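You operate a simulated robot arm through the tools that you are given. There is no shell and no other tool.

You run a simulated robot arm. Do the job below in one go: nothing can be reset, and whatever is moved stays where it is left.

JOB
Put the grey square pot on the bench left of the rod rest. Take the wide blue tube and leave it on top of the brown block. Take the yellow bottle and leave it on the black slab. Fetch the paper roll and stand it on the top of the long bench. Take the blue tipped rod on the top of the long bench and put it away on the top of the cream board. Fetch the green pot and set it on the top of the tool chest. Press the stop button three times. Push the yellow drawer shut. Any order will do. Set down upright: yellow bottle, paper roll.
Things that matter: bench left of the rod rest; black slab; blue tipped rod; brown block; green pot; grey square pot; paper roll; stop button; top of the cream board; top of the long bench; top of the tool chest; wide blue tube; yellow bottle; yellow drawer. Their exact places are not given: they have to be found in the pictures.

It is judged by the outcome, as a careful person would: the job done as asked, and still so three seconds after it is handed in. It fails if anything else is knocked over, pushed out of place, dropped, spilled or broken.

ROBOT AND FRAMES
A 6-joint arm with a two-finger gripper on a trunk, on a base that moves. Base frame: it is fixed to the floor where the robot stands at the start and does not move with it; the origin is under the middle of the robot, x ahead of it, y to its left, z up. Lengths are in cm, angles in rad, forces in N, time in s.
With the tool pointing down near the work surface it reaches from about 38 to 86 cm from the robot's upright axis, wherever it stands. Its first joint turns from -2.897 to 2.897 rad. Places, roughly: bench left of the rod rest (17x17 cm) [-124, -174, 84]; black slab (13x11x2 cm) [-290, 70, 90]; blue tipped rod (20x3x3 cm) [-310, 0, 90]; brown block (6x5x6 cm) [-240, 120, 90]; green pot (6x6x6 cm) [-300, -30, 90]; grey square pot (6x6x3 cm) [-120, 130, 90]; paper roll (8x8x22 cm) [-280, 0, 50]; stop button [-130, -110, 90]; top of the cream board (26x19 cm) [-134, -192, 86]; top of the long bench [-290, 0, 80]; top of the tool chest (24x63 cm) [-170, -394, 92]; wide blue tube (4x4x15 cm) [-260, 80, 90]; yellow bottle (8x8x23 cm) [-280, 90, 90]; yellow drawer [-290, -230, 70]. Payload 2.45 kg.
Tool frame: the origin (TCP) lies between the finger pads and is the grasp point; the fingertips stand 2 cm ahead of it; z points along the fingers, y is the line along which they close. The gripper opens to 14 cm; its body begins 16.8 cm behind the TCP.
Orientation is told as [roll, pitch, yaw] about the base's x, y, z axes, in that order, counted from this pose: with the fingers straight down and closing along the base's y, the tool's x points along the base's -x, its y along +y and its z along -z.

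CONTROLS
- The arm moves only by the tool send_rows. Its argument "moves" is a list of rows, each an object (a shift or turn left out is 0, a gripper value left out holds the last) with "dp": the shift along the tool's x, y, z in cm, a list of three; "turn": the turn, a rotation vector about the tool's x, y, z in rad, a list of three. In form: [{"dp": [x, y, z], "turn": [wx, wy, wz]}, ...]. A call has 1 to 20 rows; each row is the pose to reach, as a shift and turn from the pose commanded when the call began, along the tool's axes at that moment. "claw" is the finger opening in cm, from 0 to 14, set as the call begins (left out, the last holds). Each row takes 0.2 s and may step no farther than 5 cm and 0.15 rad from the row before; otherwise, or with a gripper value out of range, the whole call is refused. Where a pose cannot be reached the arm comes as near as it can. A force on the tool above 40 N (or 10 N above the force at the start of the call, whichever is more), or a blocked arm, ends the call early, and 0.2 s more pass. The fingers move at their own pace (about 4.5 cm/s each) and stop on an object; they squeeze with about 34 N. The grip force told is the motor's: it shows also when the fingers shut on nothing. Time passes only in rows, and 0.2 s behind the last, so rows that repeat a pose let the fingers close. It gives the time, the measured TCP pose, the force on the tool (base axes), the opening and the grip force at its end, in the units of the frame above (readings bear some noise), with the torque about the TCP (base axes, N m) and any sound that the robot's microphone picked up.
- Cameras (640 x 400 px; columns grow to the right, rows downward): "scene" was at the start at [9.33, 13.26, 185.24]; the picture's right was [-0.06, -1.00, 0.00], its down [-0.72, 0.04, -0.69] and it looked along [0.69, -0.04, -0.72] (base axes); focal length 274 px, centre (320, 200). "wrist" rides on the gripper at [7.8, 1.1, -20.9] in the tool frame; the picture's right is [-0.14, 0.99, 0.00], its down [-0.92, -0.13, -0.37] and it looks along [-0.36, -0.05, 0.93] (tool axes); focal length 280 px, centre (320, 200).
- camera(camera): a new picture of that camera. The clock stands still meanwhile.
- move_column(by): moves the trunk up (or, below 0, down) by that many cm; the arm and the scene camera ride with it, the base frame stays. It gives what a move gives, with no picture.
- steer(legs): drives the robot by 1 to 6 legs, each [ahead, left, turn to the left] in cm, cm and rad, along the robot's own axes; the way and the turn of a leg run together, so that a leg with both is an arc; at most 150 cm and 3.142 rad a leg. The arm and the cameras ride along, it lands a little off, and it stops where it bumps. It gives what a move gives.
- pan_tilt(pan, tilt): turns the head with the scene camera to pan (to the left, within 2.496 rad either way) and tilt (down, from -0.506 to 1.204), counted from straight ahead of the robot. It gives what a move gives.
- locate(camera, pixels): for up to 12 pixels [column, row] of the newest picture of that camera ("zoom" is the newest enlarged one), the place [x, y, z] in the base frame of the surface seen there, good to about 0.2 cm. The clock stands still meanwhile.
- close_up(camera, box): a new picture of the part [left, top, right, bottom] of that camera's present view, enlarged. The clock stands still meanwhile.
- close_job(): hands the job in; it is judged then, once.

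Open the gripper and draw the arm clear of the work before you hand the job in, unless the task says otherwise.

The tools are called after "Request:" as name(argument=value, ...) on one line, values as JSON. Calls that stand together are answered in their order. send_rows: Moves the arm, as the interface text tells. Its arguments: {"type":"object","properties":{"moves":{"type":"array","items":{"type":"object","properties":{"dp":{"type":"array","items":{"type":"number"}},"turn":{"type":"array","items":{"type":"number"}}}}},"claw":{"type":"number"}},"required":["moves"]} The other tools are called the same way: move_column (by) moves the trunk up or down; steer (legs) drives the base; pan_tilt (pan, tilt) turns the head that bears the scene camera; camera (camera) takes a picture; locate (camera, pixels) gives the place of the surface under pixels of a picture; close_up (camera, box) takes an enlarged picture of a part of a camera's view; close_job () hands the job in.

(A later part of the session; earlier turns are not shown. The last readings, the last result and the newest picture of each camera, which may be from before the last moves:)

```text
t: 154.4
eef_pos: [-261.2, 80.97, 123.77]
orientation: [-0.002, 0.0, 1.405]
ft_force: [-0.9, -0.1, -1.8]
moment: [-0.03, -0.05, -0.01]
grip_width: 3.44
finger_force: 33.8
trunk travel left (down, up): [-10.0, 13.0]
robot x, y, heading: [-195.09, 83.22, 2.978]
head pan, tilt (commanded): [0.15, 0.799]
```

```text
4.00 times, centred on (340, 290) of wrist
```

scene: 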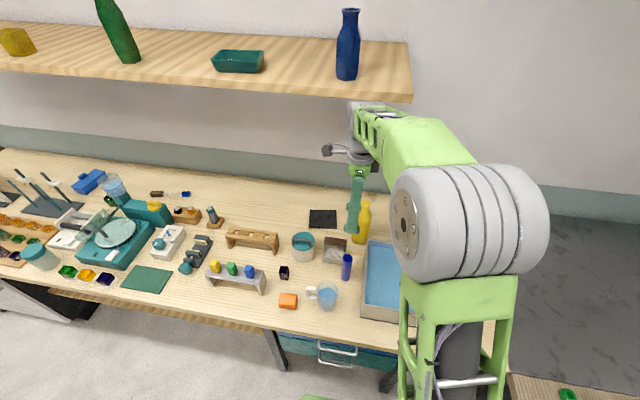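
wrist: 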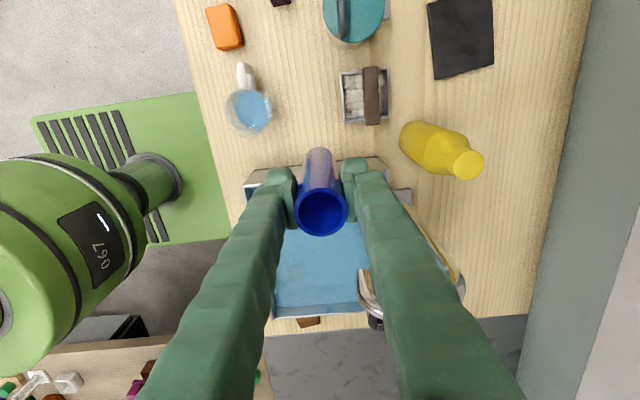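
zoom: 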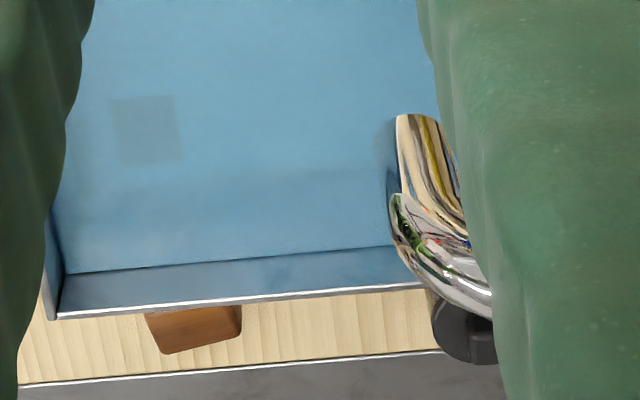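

The spout occupies x -262 to -277 at y≈98-100 up to z≈118, so I first pull the tube back toward the robot to x≈-240, then move sideways toward the block.

Request:
send_rows(moves=[{"dp": [-1.5, -4, 0]}, {"dp": [-3, -8, 0]}, {"dp": [-4.5, -12, 0]}, {"dp": [-6, -16, 0]}, {"dp": [-7.4, -20, 0]}, {"dp": [-12, -19.2, 0]}, {"dp": [-16.5, -18.5, 0]}, {"dp": [-21, -17.7, 0]}, {"dp": [-25.5, -17, 0]}, {"dp": [-30, -16.2, 0]}, {"dp": [-34.5, -15.5, 0]}, {"dp": [-39, -14.2, 0]}, {"dp": [-42.5, -12, 0]}, {"dp": [-45, -9.6, 0]}, {"dp": [-45, -9.6, 0]}])

Request:
camera(camera="wrist")

Request:
pan_tilt(pan=-0.15, tilt=0.8)

Request:
camera(camera="scene")

```text
t: 157.7
eef_pos: [-244.06, 123.61, 123.86]
orientation: [0.0, 0.0, 1.402]
ft_force: [0.2, 0.2, -0.8]
moment: [0.01, -0.02, -0.04]
grip_width: 3.42
finger_force: 34.3
trunk travel left (down, up): [-10.0, 13.0]
robot x, y, heading: [-195.34, 83.6, 2.981]
head pan, tilt (commanded): [0.15, 0.799]
```

```text
taken
```

wrist: 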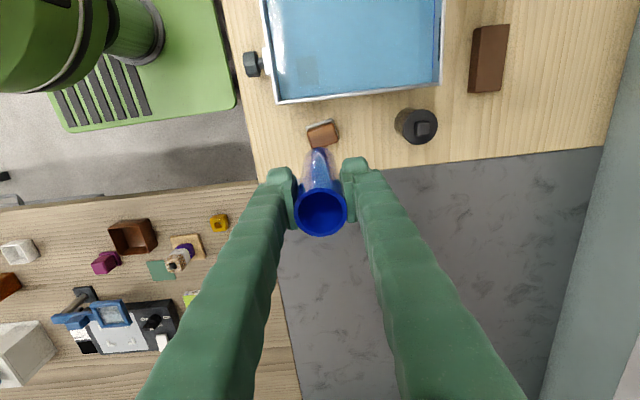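

```text
t: 158.4
eef_pos: [-243.98, 123.55, 123.91]
orientation: [-0.001, 0.0, 1.404]
ft_force: [0.6, -1.0, 0.1]
moment: [-0.03, 0.0, 0.05]
grip_width: 3.42
finger_force: 34.2
trunk travel left (down, up): [-10.0, 13.0]
robot x, y, heading: [-195.4, 83.32, 2.976]
head pan, tilt (commanded): [-0.15, 0.799]
```

```text
taken
```

scene: 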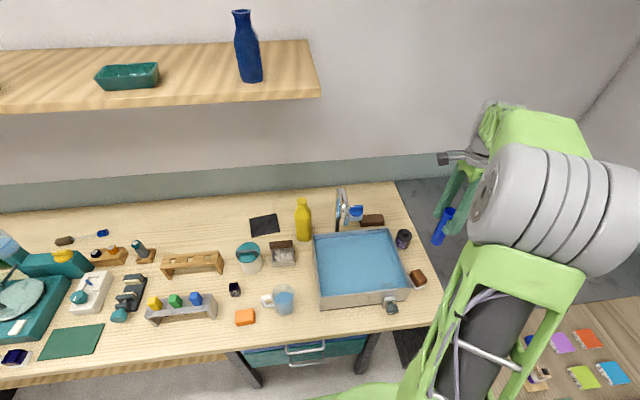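

The block is at (322,133) in the wrist view and (418,277) in the scene view. I zoom both to find its exact top face.

Request:
close_up(camera="wrist", box=[280, 95, 370, 165])

Request:
close_up(camera="scene", box=[380, 240, 460, 310])

```text
5.71 times, centred on (325, 130) of wrist
```

zoom: 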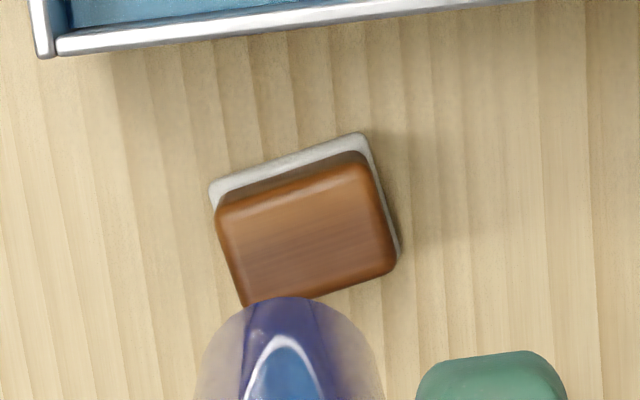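

```text
5.71 times, centred on (420, 275) of scene
```

zoom: 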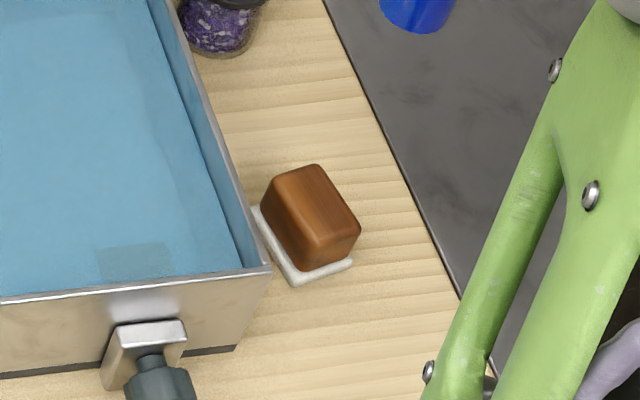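

I locate several points on the block's top face in the scene zoom.

Request:
locate(camera="zoom", pixels=[[315, 205], [278, 176], [314, 169], [354, 222], [318, 240], [300, 190], [335, 210], [325, 225], [270, 200], [300, 250], [290, 280], [265, 210]])

```text
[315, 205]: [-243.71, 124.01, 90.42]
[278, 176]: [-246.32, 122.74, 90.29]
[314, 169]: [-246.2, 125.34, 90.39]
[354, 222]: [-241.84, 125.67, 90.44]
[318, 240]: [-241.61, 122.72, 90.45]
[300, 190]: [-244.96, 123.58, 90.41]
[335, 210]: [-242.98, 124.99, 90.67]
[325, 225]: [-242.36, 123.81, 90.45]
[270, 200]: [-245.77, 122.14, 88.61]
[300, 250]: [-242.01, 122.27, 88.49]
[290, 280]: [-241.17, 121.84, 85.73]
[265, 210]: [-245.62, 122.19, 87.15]
```

The block's top face is centred at (-244.0,124.1), z 90.45. I correct by 0.5 cm in y and lower the tube to just above it (TCP z≈101.5).

Request:
send_rows(moves=[{"dp": [-0.5, 0.08, 3]}, {"dp": [-0.5, 0.08, 7]}, {"dp": [-0.5, 0.08, 11]}, {"dp": [-0.5, 0.08, 15]}, {"dp": [-0.5, 0.08, 18.5]}, {"dp": [-0.5, 0.08, 21]}, {"dp": [-0.5, 0.08, 22.2]}, {"dp": [-0.5, 0.08, 22.2]}])

Request:
camera(camera="wrist")

Request:
close_up(camera="scene", box=[370, 200, 490, 310])

```text
t: 160.2
eef_pos: [-244.14, 124.2, 101.66]
orientation: [0.0, 0.001, 1.403]
ft_force: [-0.6, 0.4, -1.0]
moment: [-0.02, 0.02, 0.0]
grip_width: 3.41
finger_force: 34.1
trunk travel left (down, up): [-10.0, 13.0]
robot x, y, heading: [-195.08, 83.37, 2.973]
head pan, tilt (commanded): [-0.15, 0.799]
```

```text
taken
```

wrist: 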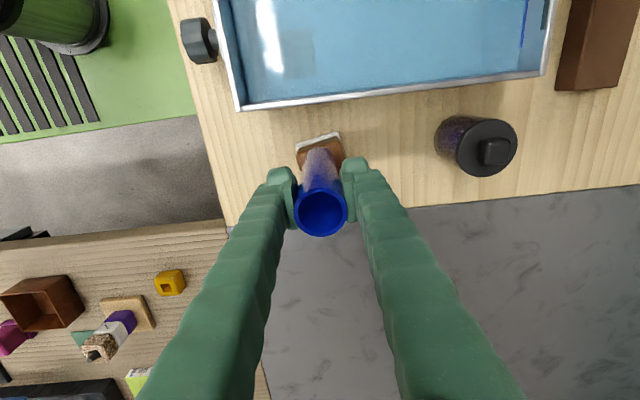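

```text
3.64 times, centred on (430, 255) of scene
```

zoom: 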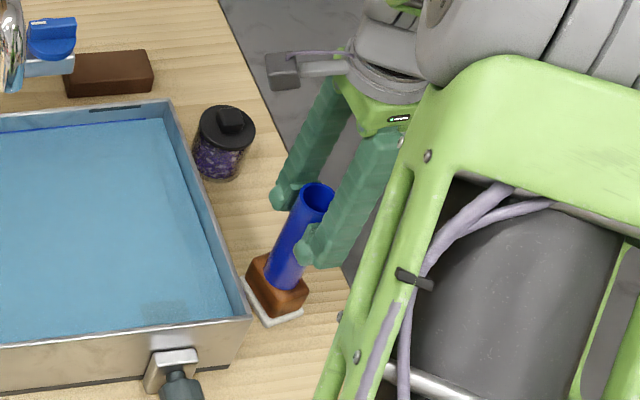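

The tube's foot is over the block's top, about half a centimetre up. I lower in small steps until contact shows.

Request:
send_rows(moves=[{"dp": [0, 0, 0.25]}, {"dp": [0, 0, 0.5]}, {"dp": [0, 0, 0.6]}])

Request:
close_up(camera="scene", box=[400, 230, 460, 300])

Request:
close_up(camera="wrist", box=[270, 110, 370, 190])

```text
t: 161.1
eef_pos: [-244.15, 124.22, 101.13]
orientation: [0.0, -0.001, 1.402]
ft_force: [1.3, -0.5, 11.8]
moment: [0.03, -0.12, 0.01]
grip_width: 3.42
finger_force: 33.8
trunk travel left (down, up): [-10.0, 13.0]
robot x, y, heading: [-195.21, 83.32, 2.974]
head pan, tilt (commanded): [-0.15, 0.799]
```

```text
5.71 times, centred on (430, 265) of scene
```

zoom: 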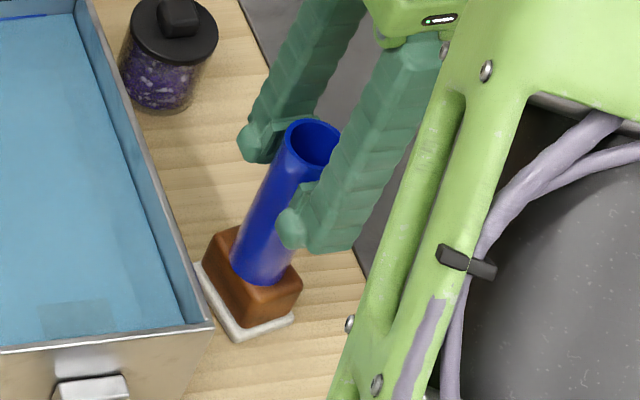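

```text
5.00 times, centred on (320, 150) of wrist
```

zoom: 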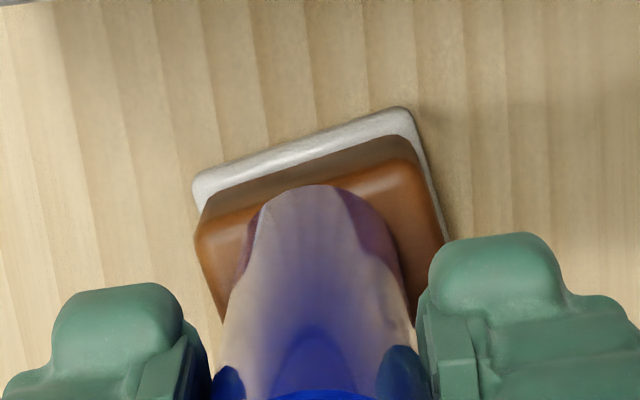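

Contact shows (11.8 N) and the tube's foot sits centrally on the block. I open the fingers slowly and then rise.

Request:
send_rows(claw=5.6, moves=[{"dp": [0, 0, -0.15]}, {"dp": [0, 0, -0.15]}, {"dp": [0, 0, -0.15]}])

Request:
close_up(camera="scene", box=[400, 230, 460, 300])

```text
t: 161.8
eef_pos: [-244.05, 124.11, 101.09]
orientation: [0.001, -0.001, 1.403]
ft_force: [0.4, 0.8, 0.2]
moment: [-0.03, 0.04, 0.01]
grip_width: 5.62
finger_force: 0.1
trunk travel left (down, up): [-10.0, 13.0]
robot x, y, heading: [-194.98, 83.58, 2.978]
head pan, tilt (commanded): [-0.15, 0.799]
```

```text
5.71 times, centred on (430, 265) of scene
```

zoom: 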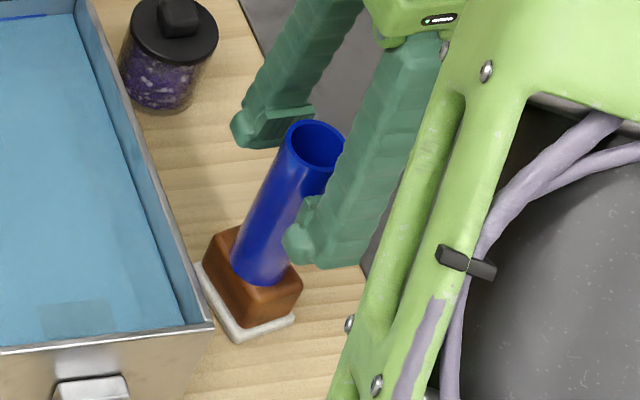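

The tube stands freely on the block. I rise straight up and check it again.

Request:
send_rows(moves=[{"dp": [0, 0, -2]}, {"dp": [0, 0, -5]}, {"dp": [0, 0, -9]}, {"dp": [0, 0, -14]}, {"dp": [0, 0, -19]}, {"dp": [0, 0, -23]}])

Request:
close_up(camera="scene", box=[280, 180, 460, 310])

```text
t: 163.2
eef_pos: [-244.15, 124.15, 124.21]
orientation: [0.001, -0.001, 1.402]
ft_force: [-0.2, -0.2, 0.7]
moment: [-0.01, 0.02, -0.02]
grip_width: 5.62
finger_force: 0.0
trunk travel left (down, up): [-10.0, 13.0]
robot x, y, heading: [-195.32, 83.29, 2.979]
head pan, tilt (commanded): [-0.15, 0.799]
```

```text
3.08 times, centred on (370, 245) of scene
```

zoom: 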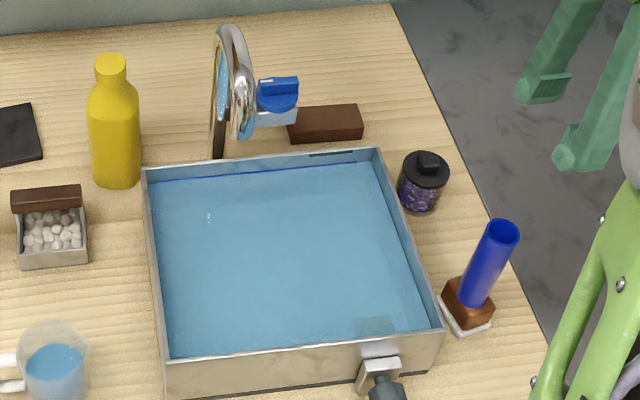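

The tube is standing on the block. Before the bottle, I check the shelf's end, the bottle's shape and the arm's own height with a fresh scene picture.

Request:
camera(camera="scene")

Request:
close_up(camera="scene", box=[230, 180, 350, 270])

Request:
locate(camera="scene", pixels=[[318, 92], [318, 45], [240, 100], [300, 75], [500, 120], [540, 115], [520, 160], [600, 170], [480, 250]])

```text
taken
```

scene: 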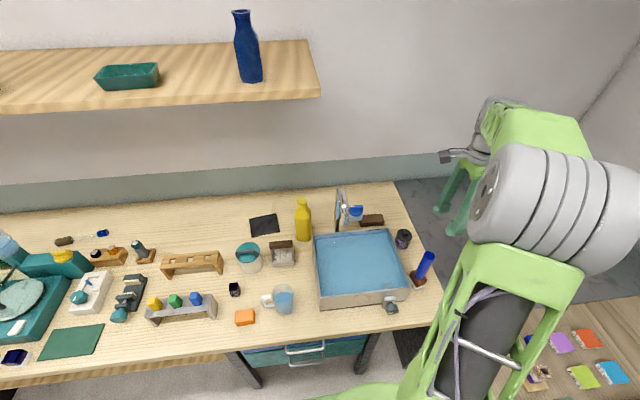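

```text
4.44 times, centred on (290, 225) of scene
```

zoom: 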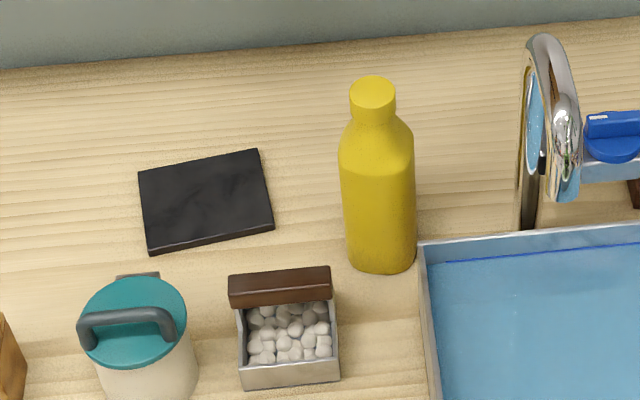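

```text
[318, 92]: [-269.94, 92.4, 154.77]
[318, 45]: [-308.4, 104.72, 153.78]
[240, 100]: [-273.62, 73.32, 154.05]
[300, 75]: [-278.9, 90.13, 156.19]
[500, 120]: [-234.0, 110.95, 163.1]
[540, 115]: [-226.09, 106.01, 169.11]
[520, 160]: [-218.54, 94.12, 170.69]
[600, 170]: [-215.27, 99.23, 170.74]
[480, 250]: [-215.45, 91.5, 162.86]
```

The wall shelf (z 152-156) reaches out to x≈-270 over the bottle and slab, so the arm must stay low there. I measure the bottle, slab, sink corner and pitcher handle in the zoom.

Request:
locate(camera="zoom", pixels=[[372, 92], [350, 95], [394, 95], [343, 165], [413, 165], [380, 268], [350, 255], [412, 255], [421, 243], [430, 262], [130, 322], [330, 270]])

Request:
locate(camera="zoom", pixels=[[140, 172], [258, 151], [273, 226], [149, 250], [205, 200], [575, 195], [565, 110], [545, 40], [525, 225], [240, 300], [340, 370], [350, 130]])

```text
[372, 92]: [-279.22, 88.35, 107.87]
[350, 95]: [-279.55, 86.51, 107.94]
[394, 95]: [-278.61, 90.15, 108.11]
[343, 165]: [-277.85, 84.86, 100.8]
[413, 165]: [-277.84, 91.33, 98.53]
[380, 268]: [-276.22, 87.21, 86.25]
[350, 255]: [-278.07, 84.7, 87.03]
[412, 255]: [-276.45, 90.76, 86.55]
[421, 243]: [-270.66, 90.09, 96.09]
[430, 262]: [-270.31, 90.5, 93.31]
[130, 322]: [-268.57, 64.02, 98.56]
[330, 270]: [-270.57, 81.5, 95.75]
```

```text
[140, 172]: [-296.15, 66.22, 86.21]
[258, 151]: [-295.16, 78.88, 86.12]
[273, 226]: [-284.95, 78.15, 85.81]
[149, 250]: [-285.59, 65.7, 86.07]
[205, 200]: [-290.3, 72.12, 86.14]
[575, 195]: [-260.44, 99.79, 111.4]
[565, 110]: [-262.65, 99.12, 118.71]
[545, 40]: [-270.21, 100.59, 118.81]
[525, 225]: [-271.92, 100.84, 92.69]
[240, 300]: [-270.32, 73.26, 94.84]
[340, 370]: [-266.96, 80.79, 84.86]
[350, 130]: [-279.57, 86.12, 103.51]
```

The bottle is 6.5 cm wide, centred at (-279.3,88.1), with the body up to z≈100; the slab's centre is (-290.5,72.2). I plan to slide in from the left under the shelf with the fingers front-to-back; first I drive 10 cm ahead and 8 cm left.

Request:
steer(legs=[[10, 8, 0]])

Request:
camera(camera="scene")

```text
t: 164.6
eef_pos: [-255.25, 117.56, 124.09]
orientation: [0.0, 0.001, 1.401]
ft_force: [-0.1, -0.3, 0.9]
moment: [0.04, -0.03, -0.01]
grip_width: 5.62
finger_force: 0.1
trunk travel left (down, up): [-10.0, 13.0]
robot x, y, heading: [-206.58, 76.84, 2.977]
head pan, tilt (commanded): [-0.15, 0.799]
```

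```text
taken
```

scene: 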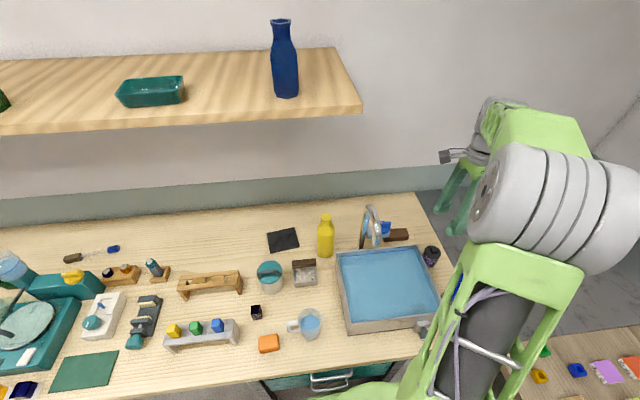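

I bring the arm across to in front of the tray at (-250,74), still at z 124, opening the fingers to 9 cm.

Request:
send_rows(claw=9, moves=[{"dp": [4.2, -2.5, 0]}, {"dp": [8.4, -5, 0]}, {"dp": [12.6, -7, 0]}, {"dp": [16.8, -9, 0]}, {"dp": [21, -11, 0]}, {"dp": [25.2, -12, 0]}, {"dp": [29.4, -12.5, 0]}, {"dp": [33.6, -12.5, 0]}, {"dp": [37.8, -12.5, 0]}, {"dp": [42.1, -12.5, 0]}, {"dp": [42.1, -12.5, 0]}])

Request:
camera(camera="wrist")

Request:
camera(camera="scene")

```text
t: 167.0
eef_pos: [-249.93, 74.4, 124.11]
orientation: [0.001, 0.002, 1.403]
ft_force: [-0.2, 0.7, -0.1]
moment: [0.0, 0.0, 0.01]
grip_width: 9.02
finger_force: 0.0
trunk travel left (down, up): [-10.0, 13.0]
robot x, y, heading: [-206.46, 77.27, 2.981]
head pan, tilt (commanded): [-0.15, 0.799]
```

```text
taken
```

wrist: 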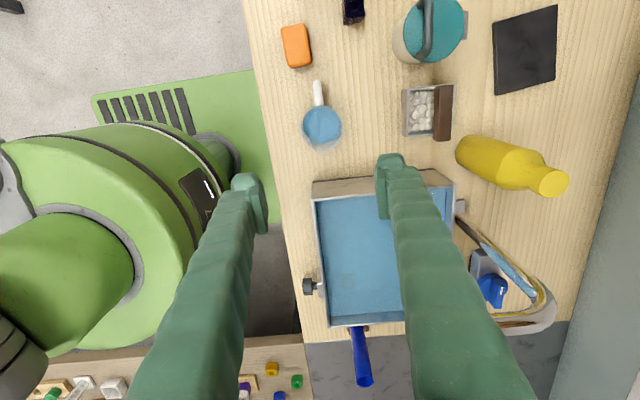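

```text
taken
```

scene: 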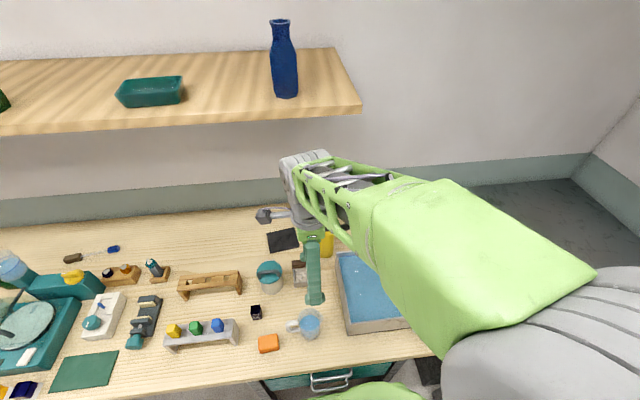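

I measure the arm's height above the tool here: wrist top at (305,157), forearm points, to be sure it passes under the shelf.

Request:
locate(camera="scene", pixels=[[300, 157], [285, 165], [330, 160], [300, 200], [345, 180], [400, 190], [470, 200], [310, 235], [262, 215], [355, 110], [362, 100]])

```text
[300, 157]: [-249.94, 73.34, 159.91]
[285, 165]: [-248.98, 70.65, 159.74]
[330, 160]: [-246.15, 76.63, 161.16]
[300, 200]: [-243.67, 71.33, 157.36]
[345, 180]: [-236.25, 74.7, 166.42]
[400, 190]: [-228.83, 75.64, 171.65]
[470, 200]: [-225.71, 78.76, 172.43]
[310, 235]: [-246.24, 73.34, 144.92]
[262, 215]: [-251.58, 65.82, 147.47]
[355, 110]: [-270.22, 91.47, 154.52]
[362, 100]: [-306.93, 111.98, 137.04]
```

The wrist top is 37 cm above the TCP, so at TCP z≈101.5 it stays near z 139, below the shelf. I descend to 101.5 here, above the mug.

Request:
send_rows(moves=[{"dp": [0, 0, 4]}, {"dp": [0, 0, 8]}, {"dp": [0, 0, 12]}, {"dp": [0, 0, 16]}, {"dp": [0, 0, 20]}, {"dp": [0, 0, 22.6]}, {"dp": [0, 0, 22.6]}])

Request:
camera(camera="wrist")

Request:
camera(camera="scene")

```text
t: 168.6
eef_pos: [-249.96, 74.22, 101.52]
orientation: [0.001, 0.0, 1.402]
ft_force: [0.3, -0.2, -0.8]
moment: [-0.02, 0.02, -0.01]
grip_width: 8.98
finger_force: 0.0
trunk travel left (down, up): [-10.0, 13.0]
robot x, y, heading: [-206.4, 76.81, 2.981]
head pan, tilt (commanded): [-0.15, 0.799]
```

```text
taken
```

wrist: 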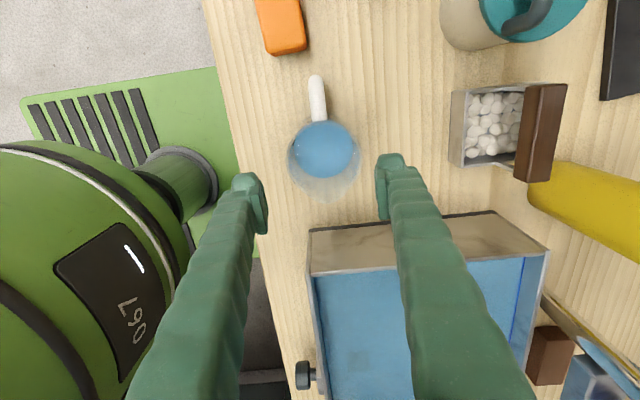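

```text
taken
```

scene: 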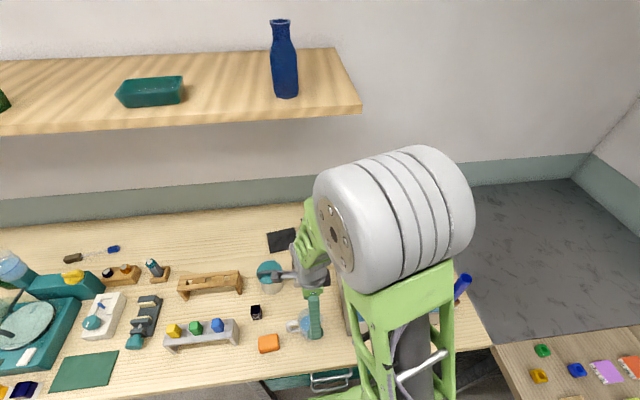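

The elbow now stands high; I locate it relative to the shelf's front edge before moving forward.

Request:
locate(camera="scene", pixels=[[340, 170], [390, 155], [430, 148], [330, 200], [400, 220], [460, 200], [308, 225], [318, 250]])

```text
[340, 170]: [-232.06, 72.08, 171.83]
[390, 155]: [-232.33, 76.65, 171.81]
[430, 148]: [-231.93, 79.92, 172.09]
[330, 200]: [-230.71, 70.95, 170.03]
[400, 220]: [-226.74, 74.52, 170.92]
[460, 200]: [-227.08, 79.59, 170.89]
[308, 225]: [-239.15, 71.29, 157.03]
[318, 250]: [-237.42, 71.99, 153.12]
```

The elbow (x≈-232, z 172) is well in front of the shelf edge and drops as the arm extends. I slide forward at z 101.5 to (-279.3,74.5), left of the bottle.

Request:
send_rows(moves=[{"dp": [0.66, 4.14, 0]}, {"dp": [1.3, 8.3, 0]}, {"dp": [2, 12.4, 0]}, {"dp": [2.6, 16.5, 0]}, {"dp": [3.3, 20.7, 0]}, {"dp": [3.9, 24.8, 0]}, {"dp": [4.6, 28.95, 0]}, {"dp": [4.6, 28.95, 0]}])

Request:
camera(camera="wrist")

Request:
camera(camera="scene")

```text
t: 170.4
eef_pos: [-279.45, 74.45, 101.59]
orientation: [-0.001, 0.0, 1.402]
ft_force: [-0.3, 0.2, -0.3]
moment: [0.01, 0.03, 0.01]
grip_width: 9.01
finger_force: 0.1
trunk travel left (down, up): [-10.0, 13.0]
robot x, y, heading: [-206.4, 76.98, 2.975]
head pan, tilt (commanded): [-0.15, 0.799]
```

```text
taken
```

wrist: 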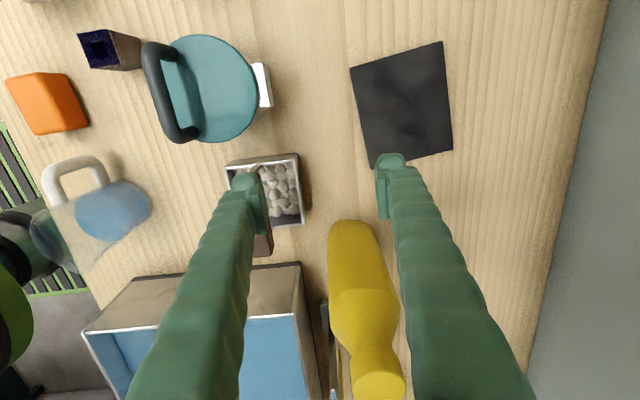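

```text
taken
```

scene: 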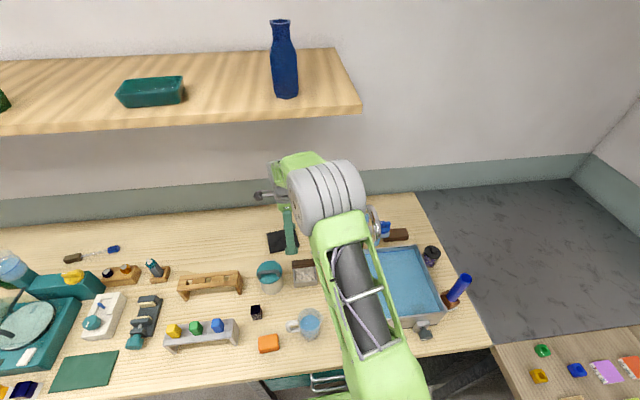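

I check how close the elbow and wrist are to the shelf now.

Request:
locate(camera="scene", pixels=[[300, 172], [330, 162], [350, 162], [290, 155], [310, 155], [365, 190], [280, 165], [330, 115]])

Request:
locate(camera="wrist", pixels=[[375, 372], [355, 385], [345, 228], [345, 255], [395, 300], [330, 260], [300, 265], [320, 310], [335, 340]])

```text
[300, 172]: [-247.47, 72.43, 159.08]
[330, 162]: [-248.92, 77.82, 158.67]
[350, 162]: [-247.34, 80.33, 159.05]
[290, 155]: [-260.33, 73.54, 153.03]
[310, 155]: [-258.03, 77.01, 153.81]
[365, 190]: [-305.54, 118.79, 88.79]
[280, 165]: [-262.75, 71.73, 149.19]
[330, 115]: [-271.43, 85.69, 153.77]
```

```text
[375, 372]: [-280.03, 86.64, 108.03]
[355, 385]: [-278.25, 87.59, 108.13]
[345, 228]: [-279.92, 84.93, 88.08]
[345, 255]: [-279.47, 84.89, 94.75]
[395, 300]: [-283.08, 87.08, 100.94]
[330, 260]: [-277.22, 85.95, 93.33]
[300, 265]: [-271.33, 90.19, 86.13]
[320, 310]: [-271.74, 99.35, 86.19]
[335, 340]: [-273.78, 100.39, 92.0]
```

All clear of the shelf (forearm top about z 149 at x -263). I line up laterally, then slide toward the bottle so that the fingers straddle it front and back.

Request:
send_rows(claw=9, moves=[{"dp": [0, 1.2, 0]}, {"dp": [0, 2.3, 0]}, {"dp": [-3, 2.3, 0]}, {"dp": [-6, 2.3, 0]}, {"dp": [-9, 2.3, 0]}, {"dp": [-11.5, 2.3, 0]}, {"dp": [-13.4, 2.3, 0]}, {"dp": [-13.4, 2.3, 0]}])

Request:
camera(camera="wrist")

Request:
camera(camera="scene")

```text
t: 172.2
eef_pos: [-279.34, 87.95, 101.59]
orientation: [-0.002, -0.001, 1.402]
ft_force: [-1.0, 0.1, -0.4]
moment: [-0.03, 0.01, 0.03]
grip_width: 9.09
finger_force: 0.3
trunk travel left (down, up): [-10.0, 13.0]
robot x, y, heading: [-206.08, 77.23, 2.979]
head pan, tilt (commanded): [-0.15, 0.799]
```

```text
taken
```

wrist: 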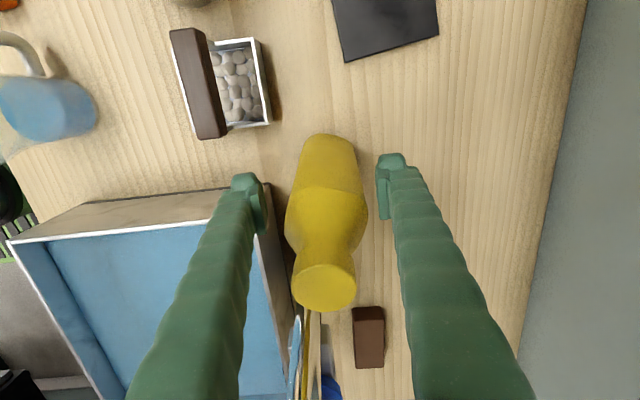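

```text
taken
```

scene: 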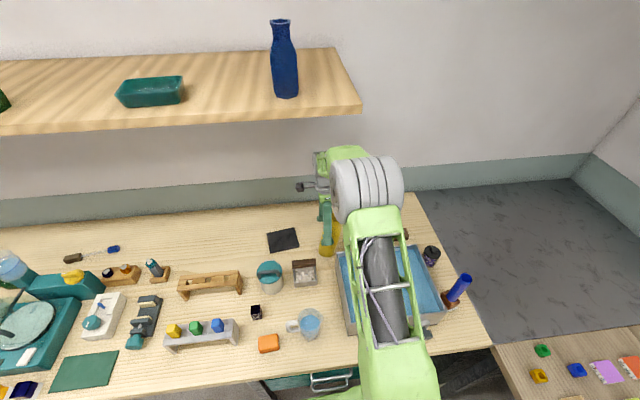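

The bottle (col ~325) is centred between the fingers (265 to 378), and the sink's corner lies outside the finger path. I narrow to 8 cm and descend 4 cm to the body.

Request:
send_rows(claw=8, moves=[{"dp": [0, 0, 0]}, {"dp": [0, 0, 1]}, {"dp": [0, 0, 2.5]}, {"dp": [0, 0, 4.3]}, {"dp": [0, 0, 4.3]}])

Request:
send_rows(claw=4.5, moves=[{"dp": [0, 0, 0]}, {"dp": [0, 0, 0]}, {"dp": [0, 0, 0]}, {"dp": [0, 0, 0]}])

Request:
camera(camera="wrist")

```text
t: 173.4
eef_pos: [-279.09, 87.94, 97.12]
orientation: [-0.002, 0.001, 1.402]
ft_force: [1.2, -0.6, -3.4]
moment: [-0.06, -0.11, -0.07]
grip_width: 8.16
finger_force: 17.8
trunk travel left (down, up): [-10.0, 13.0]
robot x, y, heading: [-206.11, 76.88, 2.978]
head pan, tilt (commanded): [-0.15, 0.799]
```

```text
t: 174.4
eef_pos: [-279.26, 87.99, 97.16]
orientation: [0.0, 0.0, 1.403]
ft_force: [-0.8, -0.3, -7.3]
moment: [-0.15, 0.04, -0.03]
grip_width: 7.59
finger_force: 34.6
trunk travel left (down, up): [-10.0, 13.0]
robot x, y, heading: [-206.59, 77.0, 2.975]
head pan, tilt (commanded): [-0.15, 0.799]
```

```text
taken
```

wrist: 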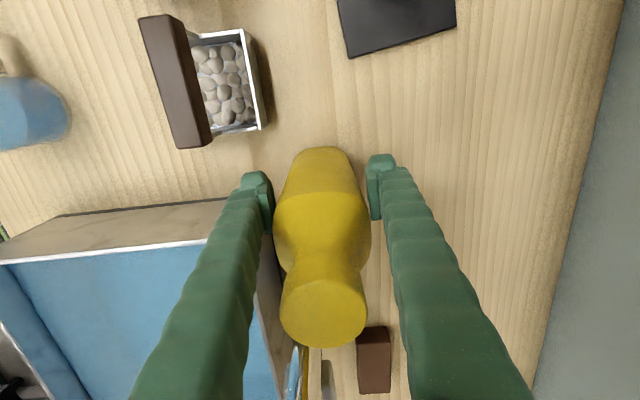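

The fingers hold the bottle at 7.6 cm with 34.6 N. I lift 3.2 cm slowly and check it hangs straight.

Request:
send_rows(moves=[{"dp": [0, 0, -0.6]}, {"dp": [0, 0, -1.4]}, {"dp": [0, 0, -2.3]}, {"dp": [0, 0, -3.2]}, {"dp": [0, 0, -3.2]}])

Request:
camera(camera="wrist")

Request:
close_up(camera="scene", box=[240, 150, 400, 290])

```text
t: 175.6
eef_pos: [-279.39, 88.0, 100.35]
orientation: [-0.002, 0.001, 1.403]
ft_force: [-0.4, -0.2, -6.8]
moment: [-0.13, 0.05, 0.04]
grip_width: 7.6
finger_force: 34.4
trunk travel left (down, up): [-10.0, 13.0]
robot x, y, heading: [-206.68, 76.94, 2.977]
head pan, tilt (commanded): [-0.15, 0.799]
```

```text
taken
```

wrist: 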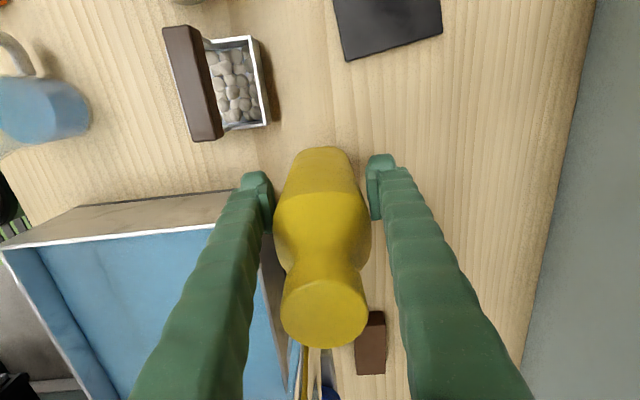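

```text
2.86 times, centred on (320, 220) of scene
```

zoom: 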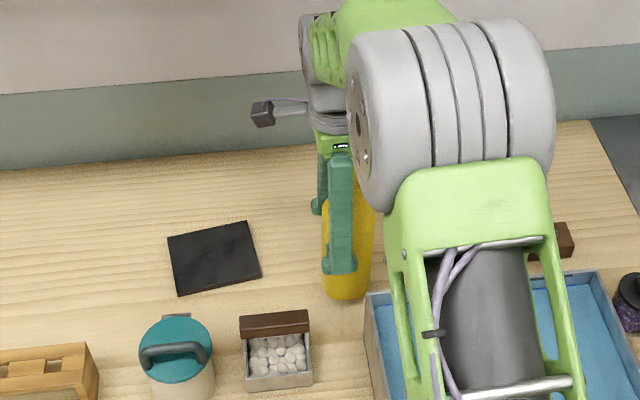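

The bottle hangs straight (weight about 7 N) and is 3 cm up. I move it diagonally to above the slab at (-289.5,72.5).

Request:
send_rows(moves=[{"dp": [2.4, 1.05, 0]}, {"dp": [4.9, 2.1, 0]}, {"dp": [7.3, 3.15, 0]}, {"dp": [9.7, 4.2, 0]}, {"dp": [12.1, 5.25, 0]}, {"dp": [14.6, 6.3, 0]}, {"dp": [17, 7.35, 0]}, {"dp": [17, 7.35, 0]}, {"dp": [17, 7.35, 0]}])

Request:
camera(camera="wrist")

Request:
close_up(camera="scene", box=[220, 150, 380, 290])

```text
t: 177.6
eef_pos: [-289.48, 72.48, 100.45]
orientation: [-0.001, -0.001, 1.402]
ft_force: [-0.1, 1.0, -6.5]
moment: [-0.09, 0.02, 0.02]
grip_width: 7.53
finger_force: 33.6
trunk travel left (down, up): [-10.0, 13.0]
robot x, y, heading: [-206.34, 76.93, 2.976]
head pan, tilt (commanded): [-0.15, 0.799]
```

```text
taken
```

wrist: 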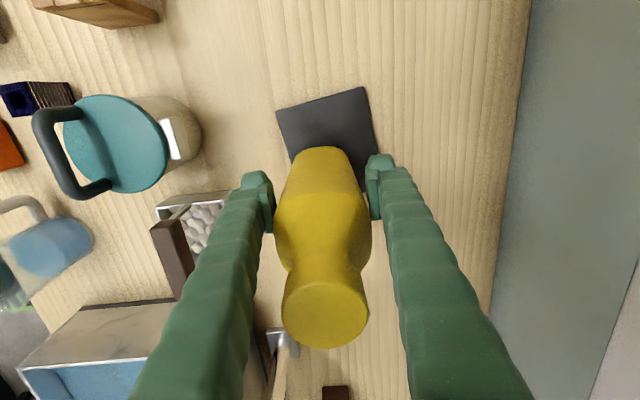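

```text
2.86 times, centred on (300, 220) of scene
```

zoom: 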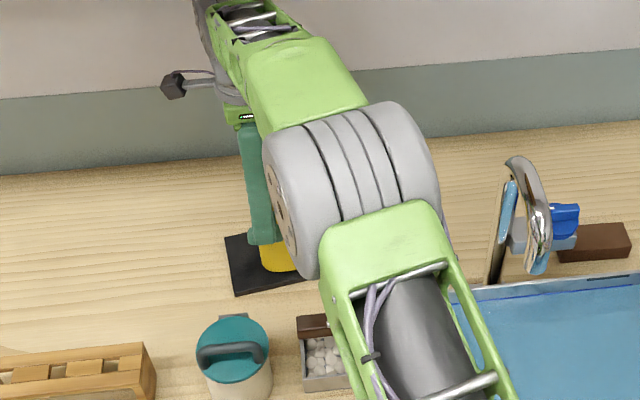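

The bottle is over the slab. I lower it in small steps, watching for the weight to be taken up.

Request:
send_rows(moves=[{"dp": [0, 0, 0.6]}, {"dp": [0, 0, 1.2]}, {"dp": [0, 0, 1.6]}, {"dp": [0, 0, 1.8]}])

Request:
close_up(camera="wrist", box=[240, 70, 420, 220])

```text
t: 178.6
eef_pos: [-289.35, 72.45, 98.61]
orientation: [-0.001, 0.0, 1.401]
ft_force: [0.2, 0.0, -6.9]
moment: [-0.13, 0.05, 0.01]
grip_width: 7.48
finger_force: 34.1
trunk travel left (down, up): [-10.0, 13.0]
robot x, y, heading: [-206.37, 76.91, 2.975]
head pan, tilt (commanded): [-0.15, 0.799]
```

```text
2.67 times, centred on (330, 145) of wrist
```

zoom: 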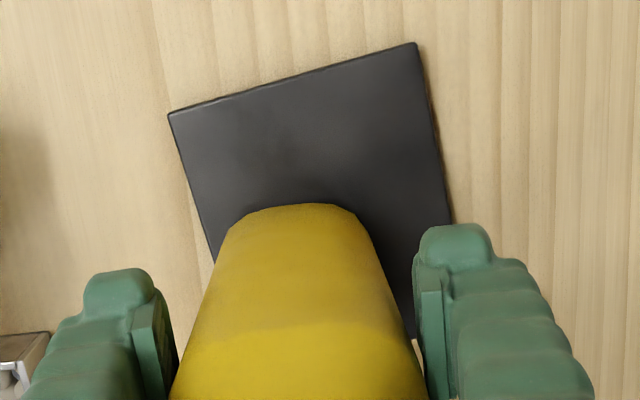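

From the wrist geometry the bottle sits about 1.6 cm off the TCP toward +y, so I shift 1.7 cm back (tool +x) to centre it on the slab, still about 0.4 cm above it.

Request:
send_rows(moves=[{"dp": [0.6, 0, -0.3]}, {"dp": [1.2, 0, -0.3]}, {"dp": [1.7, 0, -0.3]}, {"dp": [1.7, 0, 0]}, {"dp": [1.7, 0, 0.3]}])

Request:
close_up(camera="wrist", box=[240, 70, 420, 220])

Request:
close_up(camera="scene", box=[250, 190, 330, 280])

```text
t: 179.8
eef_pos: [-289.66, 70.68, 98.51]
orientation: [0.0, 0.001, 1.402]
ft_force: [1.8, -0.8, 0.2]
moment: [0.16, -0.45, -0.09]
grip_width: 7.52
finger_force: 34.4
trunk travel left (down, up): [-10.0, 13.0]
robot x, y, heading: [-206.27, 76.86, 2.972]
head pan, tilt (commanded): [-0.15, 0.799]
```

```text
2.67 times, centred on (330, 145) of wrist
```

zoom: 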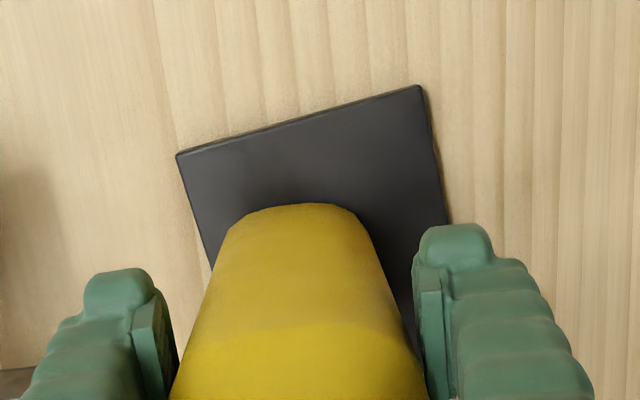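

```text
4.44 times, centred on (290, 235) of scene
```

zoom: 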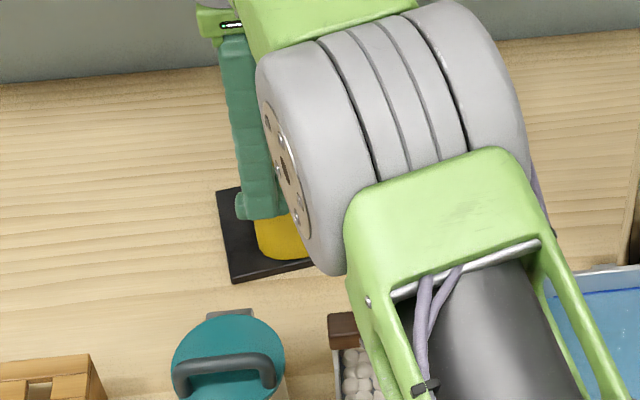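

The bottle's weight is now on the slab, but its base is within about 1 cm of the slab's front edge. I lift 0.5 cm, move 0.9 cm deeper, and set down again.

Request:
send_rows(moves=[{"dp": [0, 0, -0.6]}, {"dp": [0, 0.5, -0.6]}, {"dp": [0, 0.9, -0.6]}, {"dp": [0, 0.9, -0.3]}, {"dp": [0, 0.9, 0.05]}, {"dp": [0, 0.9, 0.2]}])

Request:
close_up(camera="scene", box=[250, 190, 330, 280])

```text
t: 181.2
eef_pos: [-290.61, 70.84, 98.44]
orientation: [0.003, 0.0, 1.401]
ft_force: [1.2, -0.4, 10.6]
moment: [0.57, -0.93, -0.12]
grip_width: 7.44
finger_force: 34.2
trunk travel left (down, up): [-10.0, 13.0]
robot x, y, heading: [-206.55, 76.95, 2.979]
head pan, tilt (commanded): [-0.15, 0.799]
```

```text
4.44 times, centred on (290, 235) of scene
```

zoom: 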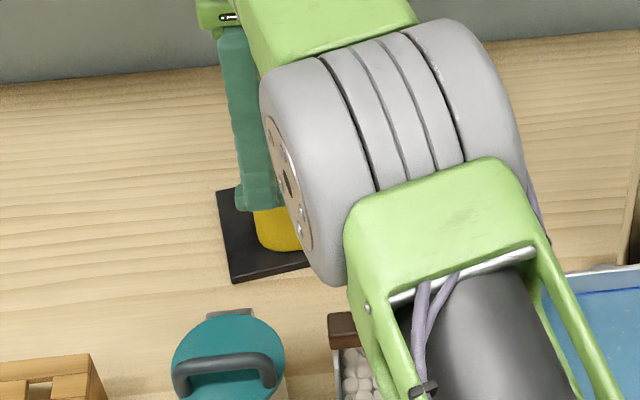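

The bottle presses the slab well within its outline. I open the fingers to 11 cm and check that the bottle stands.

Request:
send_rows(claw=11, moves=[{"dp": [0, 0, 0]}, {"dp": [0, 0, 0]}, {"dp": [0, 0, 0]}, {"dp": [0, 0, 0]}])

Request:
camera(camera="wrist")

Request:
close_up(camera="scene", box=[250, 190, 330, 280])

```text
t: 182.2
eef_pos: [-290.64, 70.92, 98.2]
orientation: [0.0, 0.001, 1.402]
ft_force: [-0.2, -0.6, -0.8]
moment: [0.0, 0.04, 0.02]
grip_width: 10.99
finger_force: 0.0
trunk travel left (down, up): [-10.0, 13.0]
robot x, y, heading: [-206.63, 77.17, 2.979]
head pan, tilt (commanded): [-0.15, 0.799]
```

```text
taken
```

wrist: 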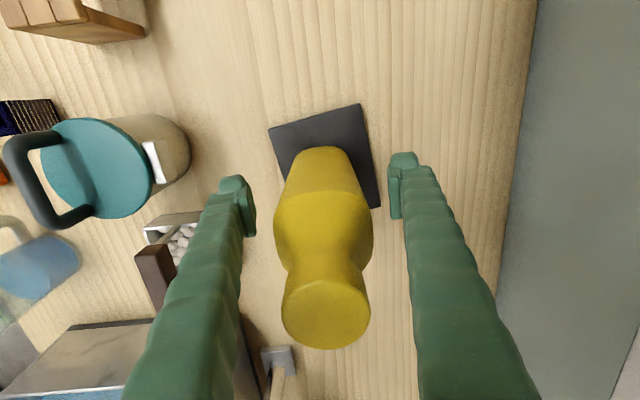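

```text
4.44 times, centred on (290, 235) of scene
```

zoom: 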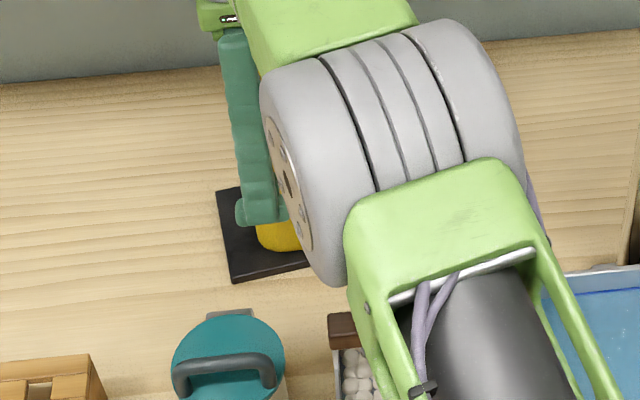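

The bottle stands upright on the slab, free of the fingers. I rise 3 cm, slide out to the left past it, then back out from under the shelf toward the robot.

Request:
send_rows(moves=[{"dp": [0, 0, -1.5]}, {"dp": [0, 0, -3.2]}, {"dp": [2.8, -0.5, -3.2]}, {"dp": [5.6, -1, -3.2]}, {"dp": [8.5, -1.5, -3.2]}, {"dp": [9.5, -5, -3.2]}, {"dp": [9.5, -9.5, -3.2]}, {"dp": [9, -14, -3.2]}, {"dp": [8, -18.5, -3.2]}, {"dp": [7, -23, -3.2]}, {"dp": [6, -27.5, -3.2]}, {"dp": [5, -32, -3.2]}, {"dp": [4, -36.5, -3.2]}, {"dp": [4, -36.5, -3.2]}])

Request:
camera(camera="scene")

```text
t: 185.2
eef_pos: [-255.31, 60.93, 101.36]
orientation: [0.0, 0.0, 1.402]
ft_force: [0.6, 0.3, -0.3]
moment: [-0.01, -0.01, 0.0]
grip_width: 10.97
finger_force: 0.1
trunk travel left (down, up): [-10.0, 13.0]
robot x, y, heading: [-206.32, 76.93, 2.982]
head pan, tilt (commanded): [-0.15, 0.799]
```

```text
taken
```

scene: 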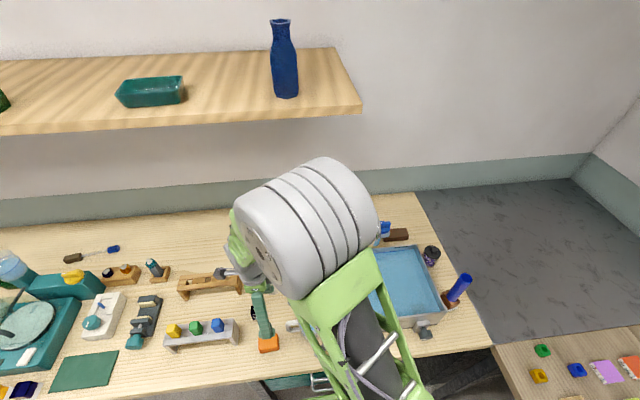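

I raise the arm to z≈124 here, then look at the bottle and tube from this pose.

Request:
send_rows(moves=[{"dp": [0, -2, -4]}, {"dp": [0, -4, -8]}, {"dp": [0, -6, -12]}, {"dp": [0, -6, -16]}, {"dp": [0, -6, -20]}, {"dp": [0, -6, -22.6]}])

Request:
steer(legs=[[-15, 0, 0]])

Request:
camera(camera="scene")

```text
t: 186.6
eef_pos: [-249.4, 59.73, 124.06]
orientation: [0.002, -0.002, 1.401]
ft_force: [-0.5, -0.4, 0.5]
moment: [-0.01, 0.01, 0.0]
grip_width: 10.99
finger_force: 0.1
trunk travel left (down, up): [-10.0, 13.0]
robot x, y, heading: [-206.72, 77.22, 2.978]
head pan, tilt (commanded): [-0.15, 0.799]
```

```text
t: 188.0
eef_pos: [-234.32, 57.16, 124.1]
orientation: [-0.001, 0.001, 1.405]
ft_force: [-0.2, -0.7, -0.3]
moment: [-0.02, 0.09, -0.01]
grip_width: 11.01
finger_force: 0.1
trunk travel left (down, up): [-10.0, 13.0]
robot x, y, heading: [-191.62, 74.79, 2.986]
head pan, tilt (commanded): [-0.15, 0.799]
```

```text
taken
```

scene: 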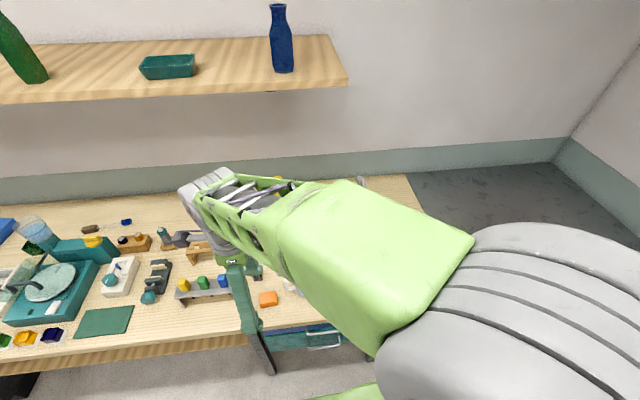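

The arm hides the bottle from here; I will check it later. Next is the paper roll on the low shelf, so I drive left and back to face it at about (-187,-2).

Request:
steer(legs=[[-14, 76, 0]])

Request:
pan_tilt(pan=0.1, tilt=0.85)

Request:
camera(camera="scene")

```text
t: 195.1
eef_pos: [-232.72, -20.19, 124.15]
orientation: [0.0, 0.0, 1.411]
ft_force: [0.2, -0.3, -1.2]
moment: [0.01, 0.01, 0.0]
grip_width: 11.0
finger_force: 0.2
trunk travel left (down, up): [-10.0, 13.0]
robot x, y, heading: [-190.06, -2.25, 2.984]
head pan, tilt (commanded): [-0.15, 0.799]
```

```text
t: 195.9
eef_pos: [-232.52, -20.13, 124.01]
orientation: [0.001, 0.0, 1.411]
ft_force: [0.1, 0.6, -0.9]
moment: [-0.01, 0.02, 0.02]
grip_width: 11.03
finger_force: 0.1
trunk travel left (down, up): [-10.0, 13.0]
robot x, y, heading: [-189.71, -2.69, 2.983]
head pan, tilt (commanded): [0.099, 0.85]
```

```text
taken
```

scene: 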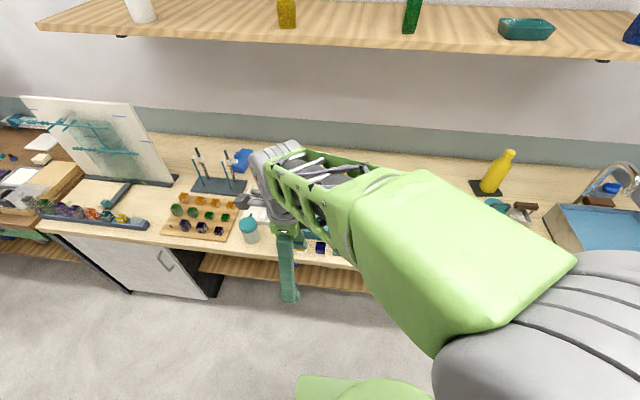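

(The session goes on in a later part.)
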